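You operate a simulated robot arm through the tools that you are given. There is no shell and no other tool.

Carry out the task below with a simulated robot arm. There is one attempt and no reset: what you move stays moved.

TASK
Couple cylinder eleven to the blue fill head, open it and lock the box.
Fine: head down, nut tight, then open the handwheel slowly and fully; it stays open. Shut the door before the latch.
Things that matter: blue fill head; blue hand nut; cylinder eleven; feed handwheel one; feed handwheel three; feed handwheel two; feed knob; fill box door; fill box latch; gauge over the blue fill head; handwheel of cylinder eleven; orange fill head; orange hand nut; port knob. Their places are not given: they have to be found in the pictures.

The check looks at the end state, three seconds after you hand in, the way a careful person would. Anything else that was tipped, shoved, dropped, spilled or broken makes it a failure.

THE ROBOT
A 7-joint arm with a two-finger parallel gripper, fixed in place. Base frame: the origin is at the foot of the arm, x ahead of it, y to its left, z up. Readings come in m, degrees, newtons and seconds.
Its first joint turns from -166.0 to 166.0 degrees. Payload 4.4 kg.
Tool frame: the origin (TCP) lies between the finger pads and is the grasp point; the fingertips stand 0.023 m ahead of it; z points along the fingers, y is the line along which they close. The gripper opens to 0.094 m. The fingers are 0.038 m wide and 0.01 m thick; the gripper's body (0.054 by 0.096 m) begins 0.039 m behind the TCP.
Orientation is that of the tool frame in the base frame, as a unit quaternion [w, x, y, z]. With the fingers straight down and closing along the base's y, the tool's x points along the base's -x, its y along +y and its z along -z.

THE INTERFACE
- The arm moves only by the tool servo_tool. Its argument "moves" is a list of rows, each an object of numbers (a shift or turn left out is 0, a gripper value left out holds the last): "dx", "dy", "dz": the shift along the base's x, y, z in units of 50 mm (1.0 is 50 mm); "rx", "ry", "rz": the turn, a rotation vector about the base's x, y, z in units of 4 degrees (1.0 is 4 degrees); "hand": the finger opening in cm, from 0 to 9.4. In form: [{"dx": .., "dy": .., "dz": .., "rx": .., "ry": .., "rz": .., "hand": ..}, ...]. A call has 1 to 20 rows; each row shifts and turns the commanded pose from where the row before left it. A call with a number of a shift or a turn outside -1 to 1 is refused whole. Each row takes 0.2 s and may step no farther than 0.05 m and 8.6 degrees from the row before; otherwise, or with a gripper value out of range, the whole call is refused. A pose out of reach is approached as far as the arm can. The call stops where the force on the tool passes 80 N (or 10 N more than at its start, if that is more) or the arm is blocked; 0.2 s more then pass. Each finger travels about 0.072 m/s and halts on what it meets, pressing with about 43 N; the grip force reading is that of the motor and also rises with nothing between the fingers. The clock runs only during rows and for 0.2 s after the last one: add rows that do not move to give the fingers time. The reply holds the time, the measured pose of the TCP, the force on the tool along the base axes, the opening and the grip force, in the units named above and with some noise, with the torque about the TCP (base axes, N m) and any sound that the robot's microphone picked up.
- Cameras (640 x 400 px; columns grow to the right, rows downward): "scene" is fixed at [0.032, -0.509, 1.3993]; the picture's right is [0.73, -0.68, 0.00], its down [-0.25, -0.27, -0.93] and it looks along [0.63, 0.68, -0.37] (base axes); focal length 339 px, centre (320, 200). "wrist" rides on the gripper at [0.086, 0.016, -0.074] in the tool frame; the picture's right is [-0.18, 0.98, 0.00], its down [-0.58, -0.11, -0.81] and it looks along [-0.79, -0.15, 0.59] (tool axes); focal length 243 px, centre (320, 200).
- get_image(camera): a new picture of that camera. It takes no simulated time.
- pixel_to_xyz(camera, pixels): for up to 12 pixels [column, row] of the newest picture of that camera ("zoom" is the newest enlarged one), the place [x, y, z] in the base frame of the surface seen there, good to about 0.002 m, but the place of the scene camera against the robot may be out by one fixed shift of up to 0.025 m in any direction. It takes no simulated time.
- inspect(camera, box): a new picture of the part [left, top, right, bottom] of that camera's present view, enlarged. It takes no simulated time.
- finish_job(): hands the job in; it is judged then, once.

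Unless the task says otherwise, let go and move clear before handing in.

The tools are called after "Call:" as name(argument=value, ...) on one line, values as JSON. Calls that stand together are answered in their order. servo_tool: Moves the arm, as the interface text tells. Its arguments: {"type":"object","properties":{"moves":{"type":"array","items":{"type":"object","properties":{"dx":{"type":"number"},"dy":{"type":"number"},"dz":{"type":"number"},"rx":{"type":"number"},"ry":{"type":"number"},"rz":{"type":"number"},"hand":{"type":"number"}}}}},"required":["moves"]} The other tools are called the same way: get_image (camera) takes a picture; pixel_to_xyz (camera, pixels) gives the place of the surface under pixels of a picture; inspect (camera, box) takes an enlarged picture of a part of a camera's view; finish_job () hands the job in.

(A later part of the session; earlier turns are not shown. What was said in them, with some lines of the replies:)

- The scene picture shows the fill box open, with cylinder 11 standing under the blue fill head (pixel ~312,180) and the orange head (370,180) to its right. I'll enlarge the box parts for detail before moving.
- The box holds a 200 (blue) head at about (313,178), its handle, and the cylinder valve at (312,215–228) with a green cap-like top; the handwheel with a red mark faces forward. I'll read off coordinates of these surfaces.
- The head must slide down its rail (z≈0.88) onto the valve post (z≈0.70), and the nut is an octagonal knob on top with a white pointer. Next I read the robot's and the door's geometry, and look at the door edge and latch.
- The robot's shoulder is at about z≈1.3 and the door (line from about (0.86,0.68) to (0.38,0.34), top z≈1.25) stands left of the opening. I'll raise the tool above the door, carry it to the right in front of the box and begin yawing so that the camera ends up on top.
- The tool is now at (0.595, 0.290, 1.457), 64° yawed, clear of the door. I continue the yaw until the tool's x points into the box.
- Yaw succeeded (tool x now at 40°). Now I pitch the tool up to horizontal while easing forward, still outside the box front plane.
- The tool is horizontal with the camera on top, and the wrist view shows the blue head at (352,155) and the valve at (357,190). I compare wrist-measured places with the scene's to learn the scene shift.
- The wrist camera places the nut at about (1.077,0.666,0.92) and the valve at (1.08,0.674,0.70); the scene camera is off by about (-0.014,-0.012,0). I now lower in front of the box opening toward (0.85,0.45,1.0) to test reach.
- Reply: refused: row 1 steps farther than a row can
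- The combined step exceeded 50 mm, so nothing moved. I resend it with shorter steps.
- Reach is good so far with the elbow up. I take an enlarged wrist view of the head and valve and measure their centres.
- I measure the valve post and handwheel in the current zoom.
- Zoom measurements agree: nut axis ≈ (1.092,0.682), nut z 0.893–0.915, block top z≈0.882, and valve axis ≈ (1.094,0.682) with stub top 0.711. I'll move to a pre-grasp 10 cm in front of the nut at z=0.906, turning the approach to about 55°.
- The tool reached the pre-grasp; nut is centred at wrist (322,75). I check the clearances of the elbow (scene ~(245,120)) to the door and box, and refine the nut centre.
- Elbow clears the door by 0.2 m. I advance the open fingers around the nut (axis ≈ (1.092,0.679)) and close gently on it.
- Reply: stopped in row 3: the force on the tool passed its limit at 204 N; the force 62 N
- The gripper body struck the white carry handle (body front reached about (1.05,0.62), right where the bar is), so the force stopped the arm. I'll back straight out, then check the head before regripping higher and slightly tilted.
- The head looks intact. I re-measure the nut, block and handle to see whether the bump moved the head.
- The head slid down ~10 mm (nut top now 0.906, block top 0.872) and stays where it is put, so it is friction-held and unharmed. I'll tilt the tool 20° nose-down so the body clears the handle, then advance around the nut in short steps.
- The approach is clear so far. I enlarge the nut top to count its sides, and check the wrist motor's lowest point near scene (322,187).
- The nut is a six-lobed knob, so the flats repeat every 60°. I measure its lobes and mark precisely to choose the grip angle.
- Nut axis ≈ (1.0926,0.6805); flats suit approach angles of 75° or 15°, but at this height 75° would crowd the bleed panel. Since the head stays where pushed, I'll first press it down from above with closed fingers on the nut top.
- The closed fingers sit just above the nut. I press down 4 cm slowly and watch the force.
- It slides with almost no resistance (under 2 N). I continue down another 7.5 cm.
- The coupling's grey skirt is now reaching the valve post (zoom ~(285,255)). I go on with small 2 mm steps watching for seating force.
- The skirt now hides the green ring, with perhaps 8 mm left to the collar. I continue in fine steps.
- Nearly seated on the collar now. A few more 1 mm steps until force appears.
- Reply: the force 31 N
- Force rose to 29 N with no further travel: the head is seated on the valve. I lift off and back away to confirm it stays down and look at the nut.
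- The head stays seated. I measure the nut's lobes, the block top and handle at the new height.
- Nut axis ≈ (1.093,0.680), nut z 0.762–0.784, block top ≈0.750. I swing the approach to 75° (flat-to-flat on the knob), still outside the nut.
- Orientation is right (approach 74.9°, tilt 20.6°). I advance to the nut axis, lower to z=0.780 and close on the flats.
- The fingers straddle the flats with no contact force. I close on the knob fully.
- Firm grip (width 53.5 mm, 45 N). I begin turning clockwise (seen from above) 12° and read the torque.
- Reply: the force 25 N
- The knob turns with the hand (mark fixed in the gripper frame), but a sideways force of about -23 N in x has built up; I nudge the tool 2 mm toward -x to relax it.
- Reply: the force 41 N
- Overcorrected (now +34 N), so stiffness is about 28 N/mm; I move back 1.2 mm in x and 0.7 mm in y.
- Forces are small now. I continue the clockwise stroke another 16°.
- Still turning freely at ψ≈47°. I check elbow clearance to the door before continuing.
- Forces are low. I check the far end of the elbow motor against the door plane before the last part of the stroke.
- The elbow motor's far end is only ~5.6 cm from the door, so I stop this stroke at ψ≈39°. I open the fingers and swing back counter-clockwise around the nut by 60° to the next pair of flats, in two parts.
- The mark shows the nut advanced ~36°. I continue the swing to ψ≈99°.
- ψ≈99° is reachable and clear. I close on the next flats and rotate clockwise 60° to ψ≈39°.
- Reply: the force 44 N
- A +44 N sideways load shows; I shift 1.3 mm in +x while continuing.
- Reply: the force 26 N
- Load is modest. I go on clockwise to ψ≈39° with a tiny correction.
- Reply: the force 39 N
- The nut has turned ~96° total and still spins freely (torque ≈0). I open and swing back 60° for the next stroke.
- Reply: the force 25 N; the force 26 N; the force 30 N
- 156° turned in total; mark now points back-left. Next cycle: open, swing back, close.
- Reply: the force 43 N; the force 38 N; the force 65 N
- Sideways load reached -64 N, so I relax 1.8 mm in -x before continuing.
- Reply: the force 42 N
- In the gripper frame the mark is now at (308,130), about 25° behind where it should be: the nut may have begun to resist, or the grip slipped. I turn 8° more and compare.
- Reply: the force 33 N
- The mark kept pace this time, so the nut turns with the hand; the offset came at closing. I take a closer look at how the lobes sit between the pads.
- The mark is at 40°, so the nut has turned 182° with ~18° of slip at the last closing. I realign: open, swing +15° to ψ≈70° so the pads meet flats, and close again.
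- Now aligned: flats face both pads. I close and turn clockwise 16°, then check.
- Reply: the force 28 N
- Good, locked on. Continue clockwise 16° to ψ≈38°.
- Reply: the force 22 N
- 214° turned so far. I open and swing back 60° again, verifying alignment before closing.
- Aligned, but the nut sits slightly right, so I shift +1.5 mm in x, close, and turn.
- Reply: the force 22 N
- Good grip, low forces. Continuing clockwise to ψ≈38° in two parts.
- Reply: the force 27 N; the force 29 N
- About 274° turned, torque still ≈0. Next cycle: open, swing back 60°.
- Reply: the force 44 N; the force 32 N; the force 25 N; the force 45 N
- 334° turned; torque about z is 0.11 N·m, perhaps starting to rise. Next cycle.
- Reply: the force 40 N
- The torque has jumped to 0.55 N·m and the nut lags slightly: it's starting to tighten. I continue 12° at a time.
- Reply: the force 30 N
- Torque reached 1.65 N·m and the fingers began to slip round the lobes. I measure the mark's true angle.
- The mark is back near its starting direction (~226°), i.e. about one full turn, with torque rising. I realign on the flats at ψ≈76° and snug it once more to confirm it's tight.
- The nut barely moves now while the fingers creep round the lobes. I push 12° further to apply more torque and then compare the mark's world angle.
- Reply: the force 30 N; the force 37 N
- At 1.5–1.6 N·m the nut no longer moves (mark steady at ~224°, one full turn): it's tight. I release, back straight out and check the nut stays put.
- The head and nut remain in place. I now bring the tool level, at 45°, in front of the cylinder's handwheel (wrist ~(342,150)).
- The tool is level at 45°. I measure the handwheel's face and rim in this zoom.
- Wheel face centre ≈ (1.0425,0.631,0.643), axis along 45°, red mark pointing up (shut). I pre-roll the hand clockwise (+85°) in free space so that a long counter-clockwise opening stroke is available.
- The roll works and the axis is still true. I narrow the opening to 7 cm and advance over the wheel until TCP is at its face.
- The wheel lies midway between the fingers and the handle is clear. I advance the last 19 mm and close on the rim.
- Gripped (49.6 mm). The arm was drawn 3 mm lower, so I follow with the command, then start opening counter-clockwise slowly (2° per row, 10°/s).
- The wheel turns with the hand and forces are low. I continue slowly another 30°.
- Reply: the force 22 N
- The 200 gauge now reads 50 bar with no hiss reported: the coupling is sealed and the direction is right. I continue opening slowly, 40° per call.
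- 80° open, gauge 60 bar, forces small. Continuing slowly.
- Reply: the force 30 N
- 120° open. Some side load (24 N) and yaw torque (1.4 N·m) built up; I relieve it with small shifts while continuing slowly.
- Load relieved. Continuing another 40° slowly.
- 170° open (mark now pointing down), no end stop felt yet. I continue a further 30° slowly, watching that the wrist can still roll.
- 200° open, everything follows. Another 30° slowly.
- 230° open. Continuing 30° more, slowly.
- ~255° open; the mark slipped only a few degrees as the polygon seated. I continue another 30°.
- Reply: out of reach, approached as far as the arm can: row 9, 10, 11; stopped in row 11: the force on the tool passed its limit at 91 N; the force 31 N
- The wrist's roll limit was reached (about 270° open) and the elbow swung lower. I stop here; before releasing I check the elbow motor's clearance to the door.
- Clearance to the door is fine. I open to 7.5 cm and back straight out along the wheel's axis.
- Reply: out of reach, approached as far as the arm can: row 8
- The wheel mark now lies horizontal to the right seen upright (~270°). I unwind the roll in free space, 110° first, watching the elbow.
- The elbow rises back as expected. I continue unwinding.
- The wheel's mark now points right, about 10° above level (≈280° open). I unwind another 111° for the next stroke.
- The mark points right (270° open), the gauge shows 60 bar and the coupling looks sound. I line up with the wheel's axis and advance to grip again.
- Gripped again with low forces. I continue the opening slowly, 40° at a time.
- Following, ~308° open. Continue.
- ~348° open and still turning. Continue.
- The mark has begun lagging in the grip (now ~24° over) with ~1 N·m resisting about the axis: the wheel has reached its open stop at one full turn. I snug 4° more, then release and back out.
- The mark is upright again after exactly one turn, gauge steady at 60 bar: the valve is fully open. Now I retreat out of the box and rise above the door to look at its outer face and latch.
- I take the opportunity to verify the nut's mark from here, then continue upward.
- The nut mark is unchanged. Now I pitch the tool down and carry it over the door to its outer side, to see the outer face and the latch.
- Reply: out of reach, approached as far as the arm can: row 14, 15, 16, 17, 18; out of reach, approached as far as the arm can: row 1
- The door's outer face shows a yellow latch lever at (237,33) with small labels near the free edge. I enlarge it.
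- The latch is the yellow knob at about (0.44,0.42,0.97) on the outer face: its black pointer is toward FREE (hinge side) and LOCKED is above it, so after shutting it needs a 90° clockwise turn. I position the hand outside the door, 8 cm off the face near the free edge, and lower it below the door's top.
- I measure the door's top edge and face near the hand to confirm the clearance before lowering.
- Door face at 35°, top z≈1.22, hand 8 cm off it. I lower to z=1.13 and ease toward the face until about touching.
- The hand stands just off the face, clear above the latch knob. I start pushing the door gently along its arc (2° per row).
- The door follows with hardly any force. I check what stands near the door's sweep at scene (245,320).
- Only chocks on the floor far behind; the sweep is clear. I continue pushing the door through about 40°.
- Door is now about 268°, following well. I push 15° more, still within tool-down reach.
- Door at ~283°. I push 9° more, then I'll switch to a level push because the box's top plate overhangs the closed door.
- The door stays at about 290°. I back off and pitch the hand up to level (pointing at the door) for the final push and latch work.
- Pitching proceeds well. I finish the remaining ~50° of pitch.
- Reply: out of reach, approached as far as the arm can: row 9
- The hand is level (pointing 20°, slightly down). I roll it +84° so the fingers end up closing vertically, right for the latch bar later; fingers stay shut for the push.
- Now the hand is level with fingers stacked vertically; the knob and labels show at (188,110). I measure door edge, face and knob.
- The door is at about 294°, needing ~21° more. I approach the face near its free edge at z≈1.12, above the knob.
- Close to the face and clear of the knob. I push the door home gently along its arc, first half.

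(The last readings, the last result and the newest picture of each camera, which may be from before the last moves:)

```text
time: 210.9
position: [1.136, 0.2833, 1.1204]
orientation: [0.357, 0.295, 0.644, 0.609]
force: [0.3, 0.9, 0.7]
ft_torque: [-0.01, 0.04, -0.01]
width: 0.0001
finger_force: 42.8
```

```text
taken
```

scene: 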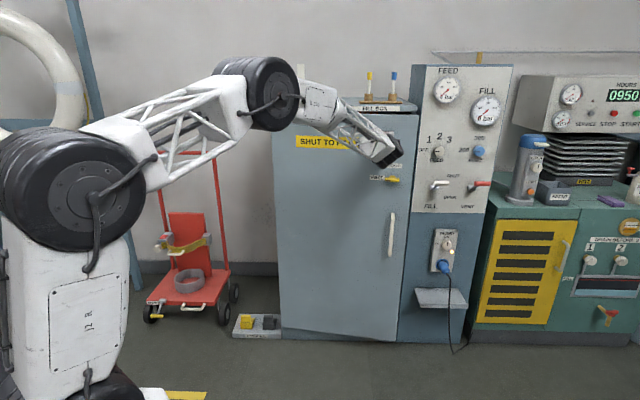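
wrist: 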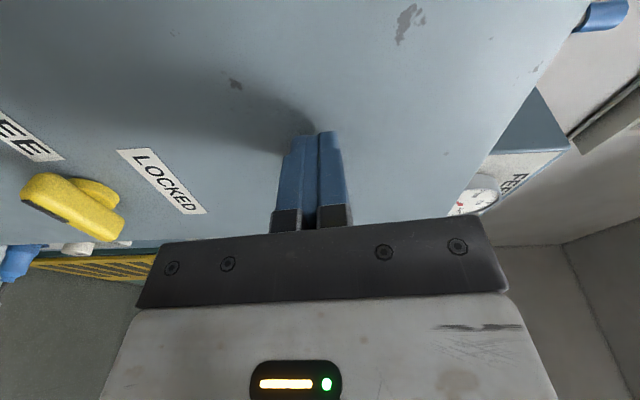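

The door follows to ~306°. I continue the last few degrees slowly, watching the force.

Call:
servo_tool(moves=[{"dx": 0.22, "dy": 0.165, "rz": 0.4}, {"dx": 0.22, "dy": 0.17, "rz": 0.4}, {"dx": 0.21, "dy": 0.18, "rz": 0.4}, {"dx": 0.2, "dy": 0.18, "rz": 0.4}])

Call:
servo_tool(moves=[{"dx": 0.14, "dy": 0.13, "rz": 0.3}, {"dx": 0.1, "dy": 0.1, "rz": 0.2}])

Call:
get_image(camera="scene")

Call:
get_image(camera="wrist")

```text
time: 211.9
position: [1.1806, 0.318, 1.1214]
orientation: [0.322, 0.26, 0.66, 0.628]
force: [0.0, 0.2, -0.3]
ft_torque: [-0.02, 0.03, -0.04]
width: 0.0001
finger_force: 42.6
```

```text
time: 212.5
position: [1.1926, 0.3292, 1.1195]
orientation: [0.31, 0.247, 0.664, 0.633]
force: [0.1, -0.3, 0.4]
ft_torque: [-0.01, 0.0, 0.0]
width: 0.0
finger_force: 42.2
```

```text
taken
```

scene: 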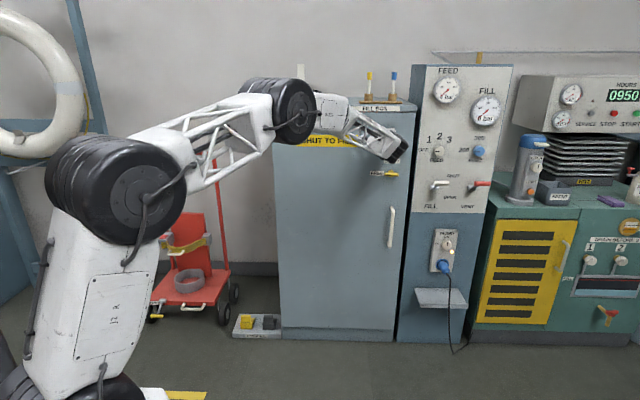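

```text
taken
```

wrist: 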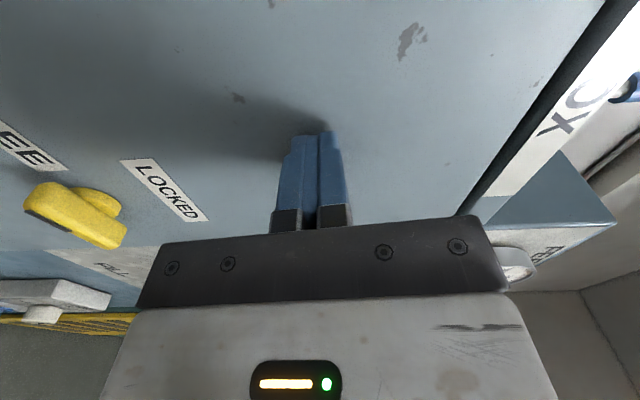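

Nearly shut; a dark seam remains at (560,90). I push in 4 mm steps until resistance.

Call:
servo_tool(moves=[{"dx": 0.06, "dy": 0.06}, {"dx": 0.06, "dy": 0.06}, {"dx": 0.06, "dy": 0.06}])

Call:
servo_tool(moves=[{"dx": 0.05, "dy": 0.05}, {"dx": 0.05, "dy": 0.05}])

Call:
servo_tool(moves=[{"dx": 0.05, "dy": 0.05}, {"dx": 0.05, "dy": 0.05}])

Call:
get_image(camera="wrist")

Call:
inspect(camera="scene", box=[260, 80, 430, 220])

```text
time: 212.9
position: [1.1921, 0.3303, 1.1195]
orientation: [0.31, 0.246, 0.665, 0.634]
force: [-54.9, -22.7, 3.9]
ft_torque: [0.17, 0.01, 1.53]
width: 0.0
finger_force: 42.4
stopped in row 1: the force on the tool passed its limit at 108 N (the readings are from after the stop); the commanded pose is now the measured one
```

```text
time: 213.2
position: [1.1916, 0.3296, 1.1193]
orientation: [0.31, 0.246, 0.665, 0.633]
force: [-54.4, -21.5, 5.2]
ft_torque: [0.21, 0.02, 1.49]
width: 0.0
finger_force: 42.2
stopped in row 1: the force on the tool passed its limit at 102 N (the readings are from after the stop); the commanded pose is now the measured one
```

```text
time: 213.5
position: [1.1931, 0.3295, 1.119]
orientation: [0.31, 0.246, 0.665, 0.634]
force: [-54.0, -21.1, 3.8]
ft_torque: [0.14, 0.0, 1.5]
width: 0.0
finger_force: 42.9
stopped in row 1: the force on the tool passed its limit at 102 N (the readings are from after the stop); the commanded pose is now the measured one
```

```text
taken
```

wrist: 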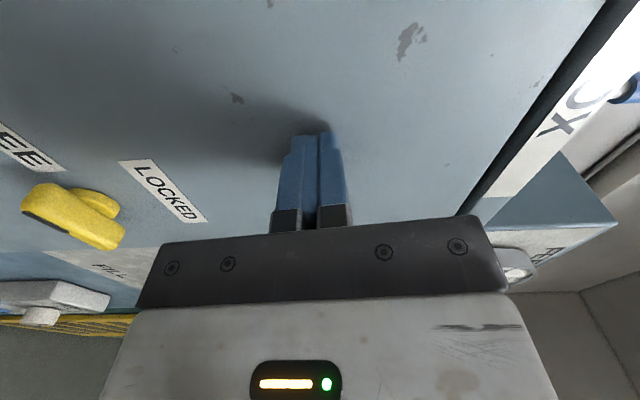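

```text
2.86 times, centred on (345, 150) of scene
```

zoom: 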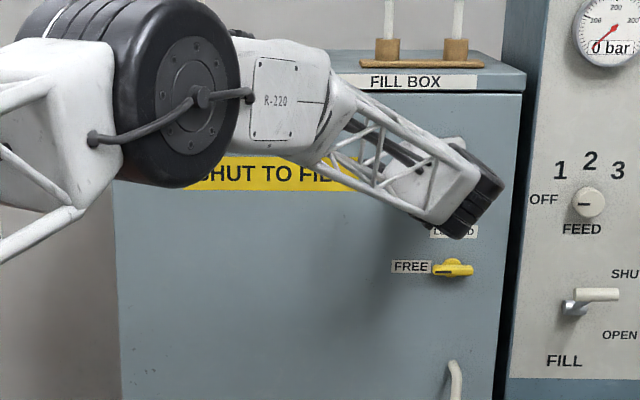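

The door hit a solid stop at this position. I measure the door face to confirm it is parallel to the box front, i.e. fully shut, and relieve the push force.

Call:
pixel_to_xyz(camera="wrist", pixels=[[200, 30], [300, 20], [400, 100], [250, 150], [430, 180], [150, 130], [100, 60], [480, 60], [600, 110], [560, 110]])

Call:
servo_tool(moves=[{"dx": -0.06, "dy": -0.05}, {"dx": -0.1, "dy": -0.1}, {"dx": -0.4, "dy": -0.4}, {"dx": -0.6, "dy": -0.6}, {"dx": -0.6, "dy": -0.6}, {}])

Call:
get_image(camera="wrist")

Call:
get_image(camera="scene")

```text
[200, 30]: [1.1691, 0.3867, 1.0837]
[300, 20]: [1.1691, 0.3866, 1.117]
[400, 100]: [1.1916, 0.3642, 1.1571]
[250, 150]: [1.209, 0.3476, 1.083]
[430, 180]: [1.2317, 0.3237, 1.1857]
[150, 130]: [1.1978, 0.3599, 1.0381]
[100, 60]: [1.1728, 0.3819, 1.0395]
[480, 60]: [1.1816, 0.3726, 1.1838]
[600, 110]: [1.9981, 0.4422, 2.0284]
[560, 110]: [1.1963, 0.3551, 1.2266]
```

```text
time: 214.9
position: [1.106, 0.2412, 1.1179]
orientation: [0.309, 0.246, 0.665, 0.634]
force: [-0.1, 0.1, -0.8]
ft_torque: [0.0, -0.04, 0.01]
width: 0.0
finger_force: 41.8
```

```text
taken
```

wrist: 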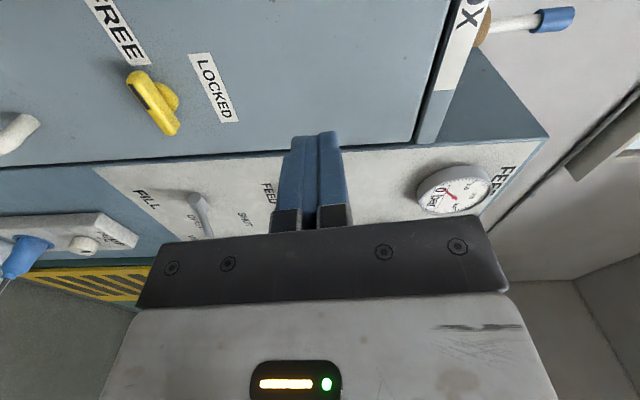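

```text
taken
```

scene: 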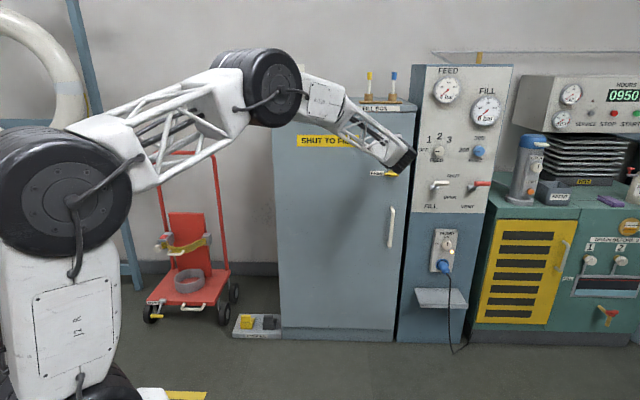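

The door face is exactly parallel to the box front (sum x+y = 1.556 at both ends): shut, and it stays shut. Now the latch: I zoom in and measure the knob.

Call:
inspect(camera="wrist", box=[80, 20, 260, 150])

Call:
pixel_to_xyz(camera="zoom", pixels=[[200, 190], [270, 330], [240, 260], [225, 250], [255, 245], [190, 205], [320, 320], [300, 260], [335, 270], [330, 330], [170, 175], [215, 175]])

```text
3.08 times, centred on (170, 85) of wrist
```

zoom: 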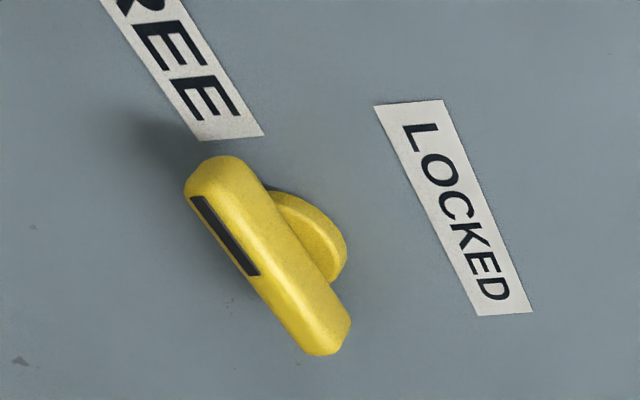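

```text
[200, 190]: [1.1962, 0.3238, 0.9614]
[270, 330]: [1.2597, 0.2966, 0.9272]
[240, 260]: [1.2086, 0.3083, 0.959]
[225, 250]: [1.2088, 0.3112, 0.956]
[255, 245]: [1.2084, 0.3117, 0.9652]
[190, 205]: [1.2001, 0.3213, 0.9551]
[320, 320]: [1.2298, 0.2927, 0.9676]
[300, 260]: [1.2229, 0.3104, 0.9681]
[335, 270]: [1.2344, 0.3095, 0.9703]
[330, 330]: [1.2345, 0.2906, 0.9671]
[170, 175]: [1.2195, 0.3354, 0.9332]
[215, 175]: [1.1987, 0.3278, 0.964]
```

Knob bar: centre ≈ (1.2145,0.3077,0.959), horizontal, front face 27 mm off the door, disc under it 16 mm thick. I line up 8 cm in front of it with the fingers open 5 cm, closing vertically.

Call:
servo_tool(moves=[{"dx": 0.2, "dy": -0.005, "dz": -0.8, "rz": 0.16, "hand": 5}, {"dx": 0.2, "dy": -0.005, "dz": -0.8, "rz": 0.16, "hand": 5}, {"dx": 0.2, "dy": -0.005, "dz": -0.8, "rx": 0.504, "ry": 0.504}, {"dx": 0.2, "dy": -0.005, "dz": -0.78, "rx": 0.504, "ry": 0.504}, {}])

Call:
get_image(camera="wrist")

Call:
get_image(camera="scene")

```text
time: 216.1
position: [1.1459, 0.2413, 0.9597]
orientation: [0.27, 0.271, 0.655, 0.652]
force: [0.5, 0.2, -0.1]
ft_torque: [0.0, 0.0, -0.01]
width: 0.0498
finger_force: 0.0
```

```text
taken
```

wrist: 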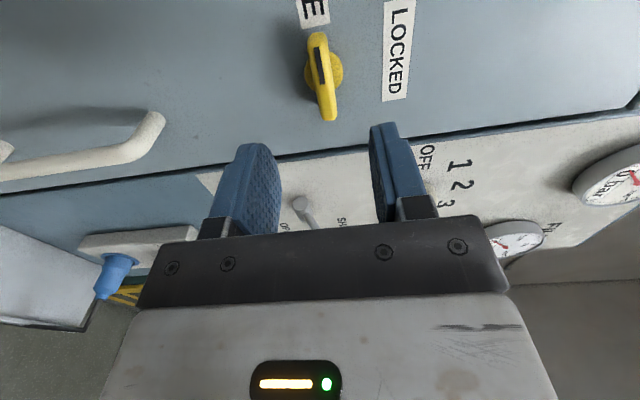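

```text
taken
```

scene: 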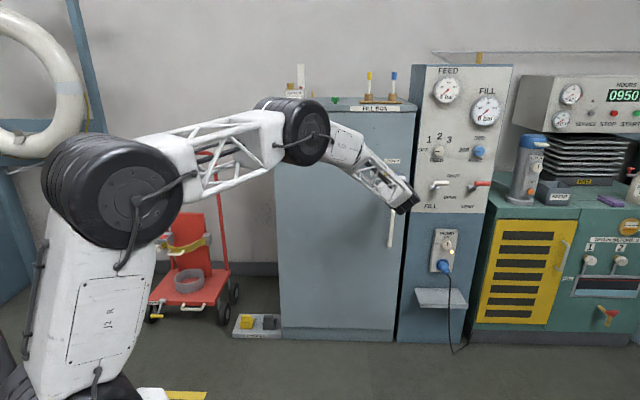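

The knob lies between the finger lines at (322,80). I re-measure it from here.

Call:
inspect(camera="wrist", box=[280, 20, 370, 130])

Call:
pixel_to_xyz(camera="zoom", pixels=[[290, 60], [290, 140], [300, 200], [330, 330], [270, 150], [345, 250], [320, 150], [380, 180], [345, 340], [255, 100], [310, 345], [295, 250]])

```text
3.64 times, centred on (325, 75) of wrist
```

zoom: 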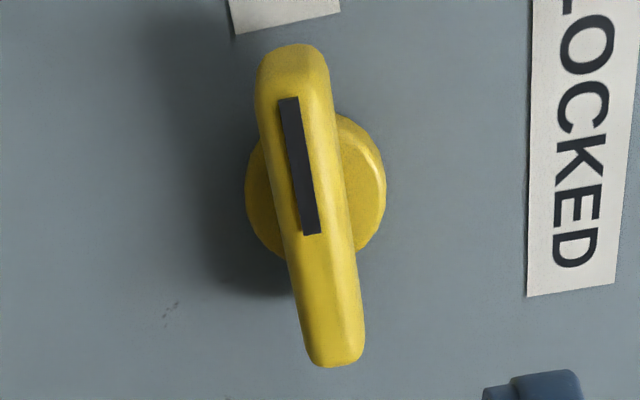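

```text
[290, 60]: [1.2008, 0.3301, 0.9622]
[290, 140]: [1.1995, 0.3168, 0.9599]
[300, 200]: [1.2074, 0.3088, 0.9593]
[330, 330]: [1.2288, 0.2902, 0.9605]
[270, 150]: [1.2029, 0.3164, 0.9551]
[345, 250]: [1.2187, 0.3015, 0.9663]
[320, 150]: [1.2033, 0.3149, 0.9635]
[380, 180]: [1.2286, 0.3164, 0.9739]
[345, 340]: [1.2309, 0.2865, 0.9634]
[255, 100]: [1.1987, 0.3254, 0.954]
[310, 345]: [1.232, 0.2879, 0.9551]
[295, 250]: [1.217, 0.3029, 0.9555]
```

Bar centre t matches, height z≈0.960. I advance so the fingertips stop ~16 mm off the door, then close on the bar.

Call:
servo_tool(moves=[{"dx": 0.35, "dy": 0.34}, {"dx": 0.35, "dy": 0.34}, {"dx": 0.25, "dy": 0.24}, {"dx": 0.12, "dy": 0.12}, {"dx": 0.076, "dy": 0.068}, {}, {"hand": 3}, {"hand": 2.2}, {}])

Call:
get_image(camera="wrist")

```text
time: 218.1
position: [1.2038, 0.2971, 0.9599]
orientation: [0.27, 0.272, 0.655, 0.652]
force: [-0.3, -0.1, -0.4]
ft_torque: [0.0, 0.0, -0.02]
width: 0.0217
finger_force: 0.1
```

```text
taken
```

wrist: 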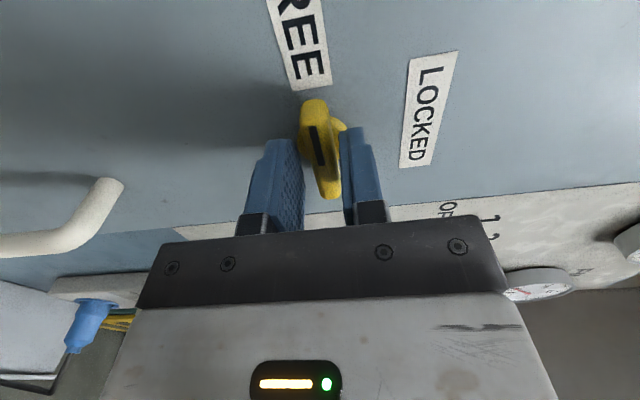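

The fingers straddle the bar without touching. I close on it.

Call:
servo_tool(moves=[{"hand": 1.2}, {"hand": 0.8}, {"hand": 0.8}, {}])

Call:
inspect(camera="wrist", box=[230, 60, 410, 240])

```text
time: 219.1
position: [1.2045, 0.2972, 0.9593]
orientation: [0.271, 0.271, 0.655, 0.651]
force: [-0.6, 0.5, 8.1]
ft_torque: [0.22, -0.21, 0.26]
width: 0.0133
finger_force: 44.7
```

```text
2.22 times, centred on (320, 150) of wrist
```

zoom: 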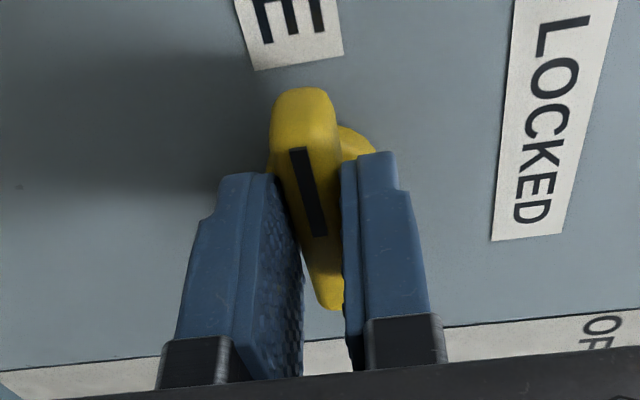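

Firm grip (13.3 mm). I turn clockwise toward LOCKED, 20° first.

Call:
servo_tool(moves=[{"rx": 0.707, "ry": 0.707}, {"rx": 0.707, "ry": 0.707}, {"rx": 0.707, "ry": 0.707}, {"rx": 0.707, "ry": 0.707}, {"rx": 0.707, "ry": 0.707}])

Call:
inspect(camera="wrist", box=[230, 60, 410, 240])

```text
time: 220.3
position: [1.2037, 0.2968, 0.9601]
orientation: [0.152, 0.38, 0.598, 0.689]
force: [3.0, -3.6, 24.4]
ft_torque: [0.04, -0.21, -1.15]
width: 0.0137
finger_force: 45.0
```

```text
2.22 times, centred on (320, 150) of wrist
```

zoom: 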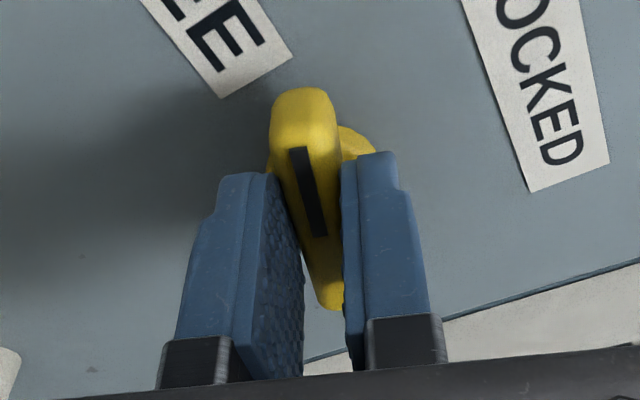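

The knob turns with the hand. I nudge +1 mm in z to ease the 24 N load and continue.

Call:
servo_tool(moves=[{"dz": 0.02, "rx": 0.707, "ry": 0.707}, {"rx": 0.707, "ry": 0.707}, {"rx": 0.707, "ry": 0.707}, {"rx": 0.707, "ry": 0.707}, {"rx": 0.707, "ry": 0.707}, {"rx": 0.707, "ry": 0.707}])

Call:
servo_tool(moves=[{"rx": 0.707, "ry": 0.707}, {"rx": 0.707, "ry": 0.707}, {"rx": 0.707, "ry": 0.707}, {"rx": 0.707, "ry": 0.707}, {"rx": 0.707, "ry": 0.707}, {"rx": 0.707, "ry": 0.707}])

Call:
get_image(camera="wrist")

Call:
get_image(camera="scene")

```text
time: 221.7
position: [1.2035, 0.295, 0.9623]
orientation: [0.005, 0.495, 0.505, 0.707]
force: [21.3, -18.8, 41.4]
ft_torque: [-0.23, -0.1, -1.6]
width: 0.0133
finger_force: 44.8
```

```text
time: 223.0
position: [1.2039, 0.2953, 0.9639]
orientation: [-0.124, 0.579, 0.406, 0.697]
force: [6.3, -6.2, -0.2]
ft_torque: [0.33, -0.39, -0.12]
width: 0.0133
finger_force: 44.9
stopped in row 6: the force on the tool passed its limit at 81 N (the readings are from after the stop); the commanded pose is now the measured one
```

```text
taken
```

wrist: 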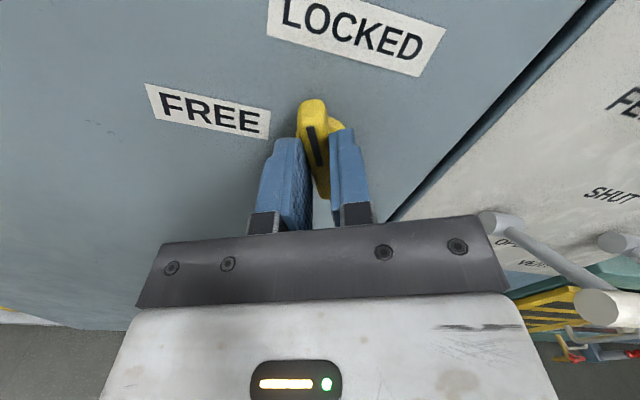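

```text
taken
```

scene: 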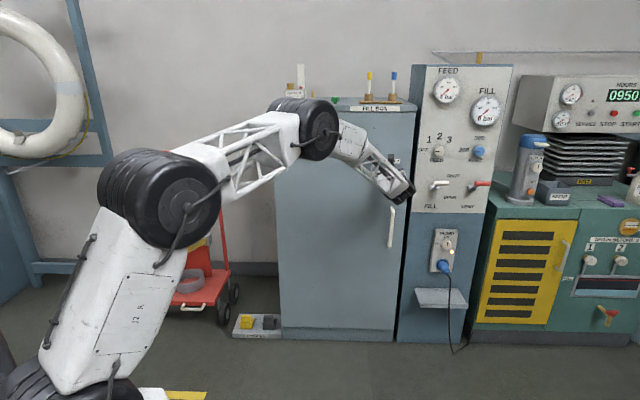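

About 65° turned; the side load came from gripping ~4 mm off the knob's axis. I continue the last 25°, moving the TCP along the small arc about the true axis (t≈0.646).

Call:
servo_tool(moves=[{"dx": 0.005, "dy": -0.005, "dz": 0.005, "rx": 0.707, "ry": 0.707}, {"dx": 0.005, "dy": -0.005, "dz": 0.005, "rx": 0.707, "ry": 0.707}, {"dx": 0.004, "dy": -0.004, "dz": 0.004, "rx": 0.707, "ry": 0.707}])

Call:
servo_tool(moves=[{"dx": 0.004, "dy": -0.004, "dz": 0.004, "rx": 0.707, "ry": 0.707}, {"dx": 0.004, "dy": -0.004, "dz": 0.003, "rx": 0.707, "ry": 0.707}])

Call:
inspect(camera="wrist", box=[130, 0, 470, 240])

```text
time: 223.8
position: [1.2061, 0.2956, 0.9639]
orientation: [-0.197, 0.618, 0.343, 0.68]
force: [8.4, -6.1, 0.7]
ft_torque: [0.41, -0.5, -0.17]
width: 0.0135
finger_force: 44.5
```

```text
time: 224.4
position: [1.2059, 0.2944, 0.9645]
orientation: [-0.244, 0.641, 0.299, 0.664]
force: [11.5, -11.9, -2.8]
ft_torque: [0.27, -0.33, -0.33]
width: 0.0133
finger_force: 45.1
```

```text
1.67 times, centred on (300, 120) of wrist
```

zoom: 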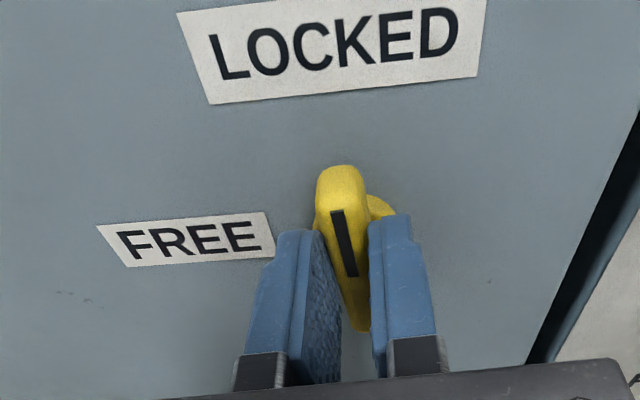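

The pointer is nearly upright at LOCKED (≈86° turned). I turn the last few degrees to its stop.

Call:
servo_tool(moves=[{"dx": 0.008, "dy": -0.008, "rx": 0.707, "ry": 0.707}])

Call:
servo_tool(moves=[{"rx": 0.5, "ry": 0.5}])

Call:
servo_tool(moves=[{"rx": 0.5, "ry": 0.5}])

Call:
inspect(camera="wrist", box=[130, 0, 470, 240])

```text
time: 224.8
position: [1.2056, 0.2938, 0.9642]
orientation: [-0.265, 0.651, 0.275, 0.656]
force: [11.7, -13.5, 0.2]
ft_torque: [-1.11, 1.0, -0.43]
width: 0.0135
finger_force: 44.9
```

```text
time: 225.2
position: [1.2064, 0.2926, 0.9649]
orientation: [-0.282, 0.657, 0.261, 0.649]
force: [16.2, -14.4, -0.2]
ft_torque: [-1.72, -0.93, -0.63]
width: 0.0134
finger_force: 45.6
```

```text
time: 225.6
position: [1.2059, 0.2938, 0.9654]
orientation: [-0.299, 0.663, 0.244, 0.642]
force: [16.0, -18.5, 1.3]
ft_torque: [-1.67, -1.12, -0.66]
width: 0.0152
finger_force: 44.9
```

```text
1.67 times, centred on (300, 120) of wrist
```

zoom: 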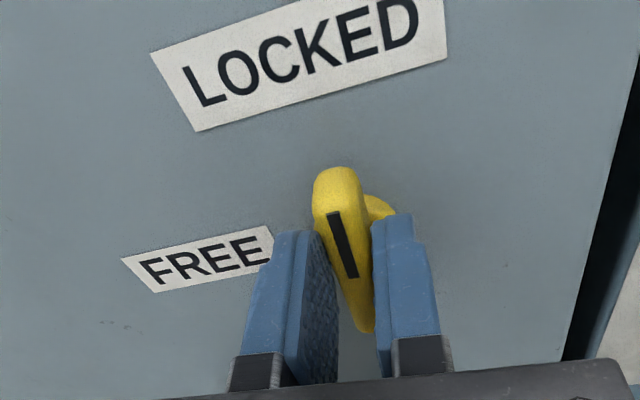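

About 2 N·m now opposes further turning: the latch is at its LOCKED stop. I open the fingers and back straight away.

Call:
servo_tool(moves=[{"hand": 3}, {"hand": 5}, {"hand": 5}, {"dx": -0.2, "dy": -0.2}, {"dx": -0.5, "dy": -0.5}, {"dx": -0.6, "dy": -0.6}, {"dx": -0.6, "dy": -0.6}, {}])

Call:
get_image(camera="wrist")

Call:
get_image(camera="scene")

Call:
inspect(camera="wrist", box=[230, 0, 430, 130])

```text
time: 227.4
position: [1.1112, 0.1983, 0.9643]
orientation: [-0.299, 0.663, 0.244, 0.642]
force: [-0.2, 0.1, 0.2]
ft_torque: [0.0, -0.01, 0.01]
width: 0.05
finger_force: 0.0
```

```text
taken
```

wrist: 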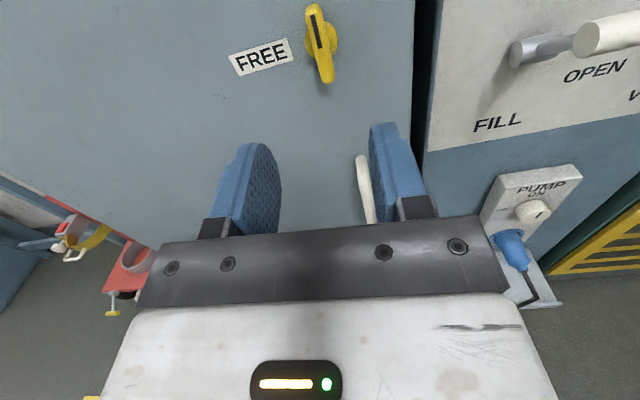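

```text
taken
```

scene: 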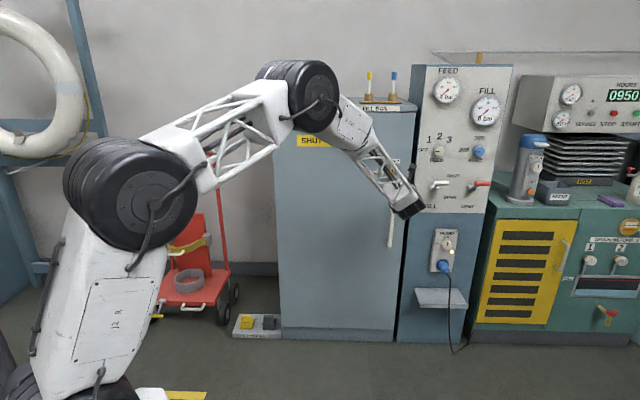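

```text
3.08 times, centred on (330, 65) of wrist
```

zoom: 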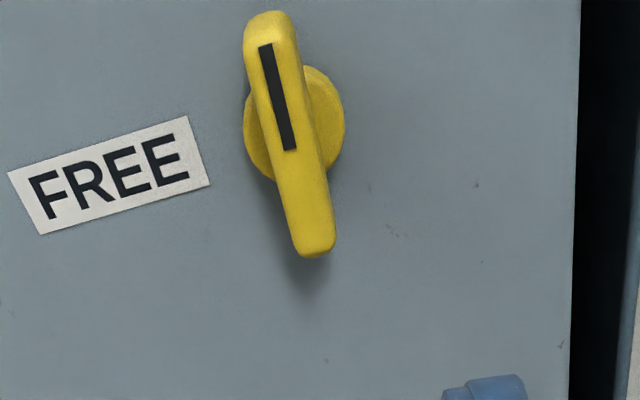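

The pointer stands upright at LOCKED and the door remains shut. I move the arm well clear to verify everything with the scene camera.

Call:
servo_tool(moves=[{"dx": -0.65, "dy": -0.5}, {"dx": -0.65, "dy": -0.5}, {"dx": -0.65, "dy": -0.3, "dz": 0.3}, {"dx": -0.65, "dy": 0.0, "dz": 0.6}, {"dx": -0.65, "dy": 0.2, "dz": 0.6}, {"dx": -0.65, "dy": 0.4, "dz": 0.6}, {"dx": -0.6, "dy": 0.4, "dz": 0.6}, {"dx": -0.4, "dy": 0.5, "dz": 0.6}, {"dy": 0.5, "dz": 0.6}, {"dy": 0.5, "dz": 0.6}, {}])

Call:
get_image(camera="scene")

Call:
get_image(camera="wrist")

Call:
inspect(camera="scene", box=[260, 70, 430, 220])

```text
time: 229.8
position: [0.8663, 0.2585, 1.1887]
orientation: [-0.298, 0.663, 0.244, 0.642]
force: [-0.3, 0.4, 0.3]
ft_torque: [-0.01, 0.01, -0.02]
width: 0.0499
finger_force: 0.0
```

```text
taken
```

scene: 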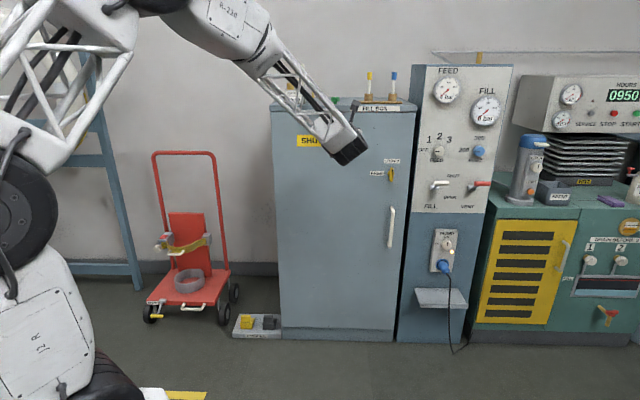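

```text
taken
```

wrist: 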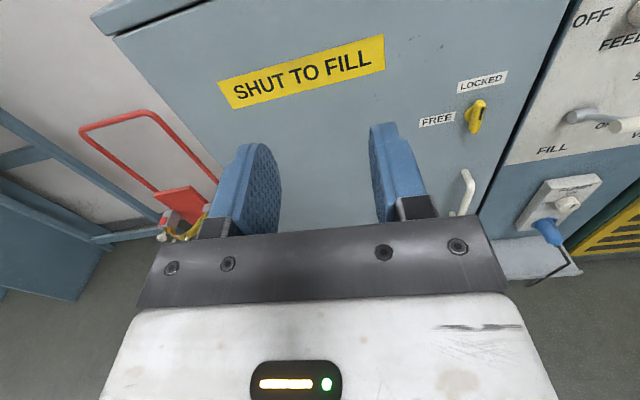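

```text
2.67 times, centred on (345, 145) of scene
```

zoom: 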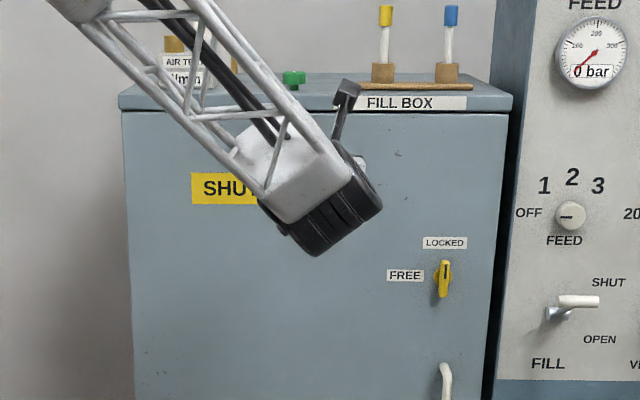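

The latch reads LOCKED, the door is flush, and the panel knobs and items on top are undisturbed. I draw the arm back a little further and then hand in.

Call:
servo_tool(moves=[{"dx": -0.6, "dy": -0.2, "dz": 0.4}, {"dx": -0.6, "dy": -0.2, "dz": 0.4}, {"dx": -0.6, "dy": -0.2, "dz": 0.4}, {}, {}])

Call:
get_image(camera="scene")

```text
time: 231.0
position: [0.7761, 0.2297, 1.2491]
orientation: [-0.298, 0.663, 0.245, 0.642]
force: [0.0, 0.1, 0.7]
ft_torque: [0.0, 0.0, -0.03]
width: 0.0499
finger_force: 0.1
```

```text
taken
```

scene: 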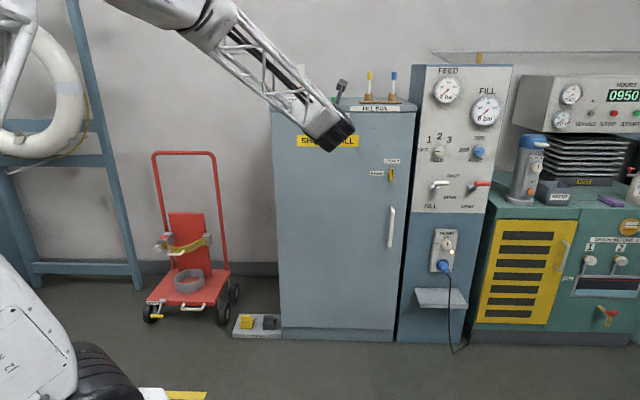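

The arm is clear, the door is shut and the latch at (391,174) is upright at LOCKED. Inside, the head is seated, the nut tight, and the handwheel fully open, with the gauge last seen at 60 bar. I hand in.

Call:
finish_job()

```text
The job is handed in.
```

Cylinder eleven is coupled to the blue fill head with its valve fully open. The fill box is shut and locked, and I've handed the job in.

- **Head:** it is seated on the cylinder valve. Pressing down met about 29 N with no further travel.
- **Nut:** I turned it one full turn, until it stopped moving against about 1.6 N·m.
- **Handwheel:** I opened it one full turn to its stop, at about 10° per second. The gauge over the blue head rose from 0 and was steady at 60 bar when I last saw it, before shutting the door. The microphone reported no sound at any point.
- **Door:** it is shut. Its face measured parallel to the box front, and it stayed put when I backed off.
- **Latch:** the pointer is upright at LOCKED, turned to its stop after the door was closed.

**Bump while approaching the nut:** early on, the gripper hit the blue head's white carry handle, and the force peaked at about 204 N before the arm stopped. It pushed the head about 10 mm down its rail. I saw no damage, and the head slid and seated normally afterwards.

I did not touch the feed and port controls, the orange head or the items on top of the box, and they looked unchanged in the pictures.
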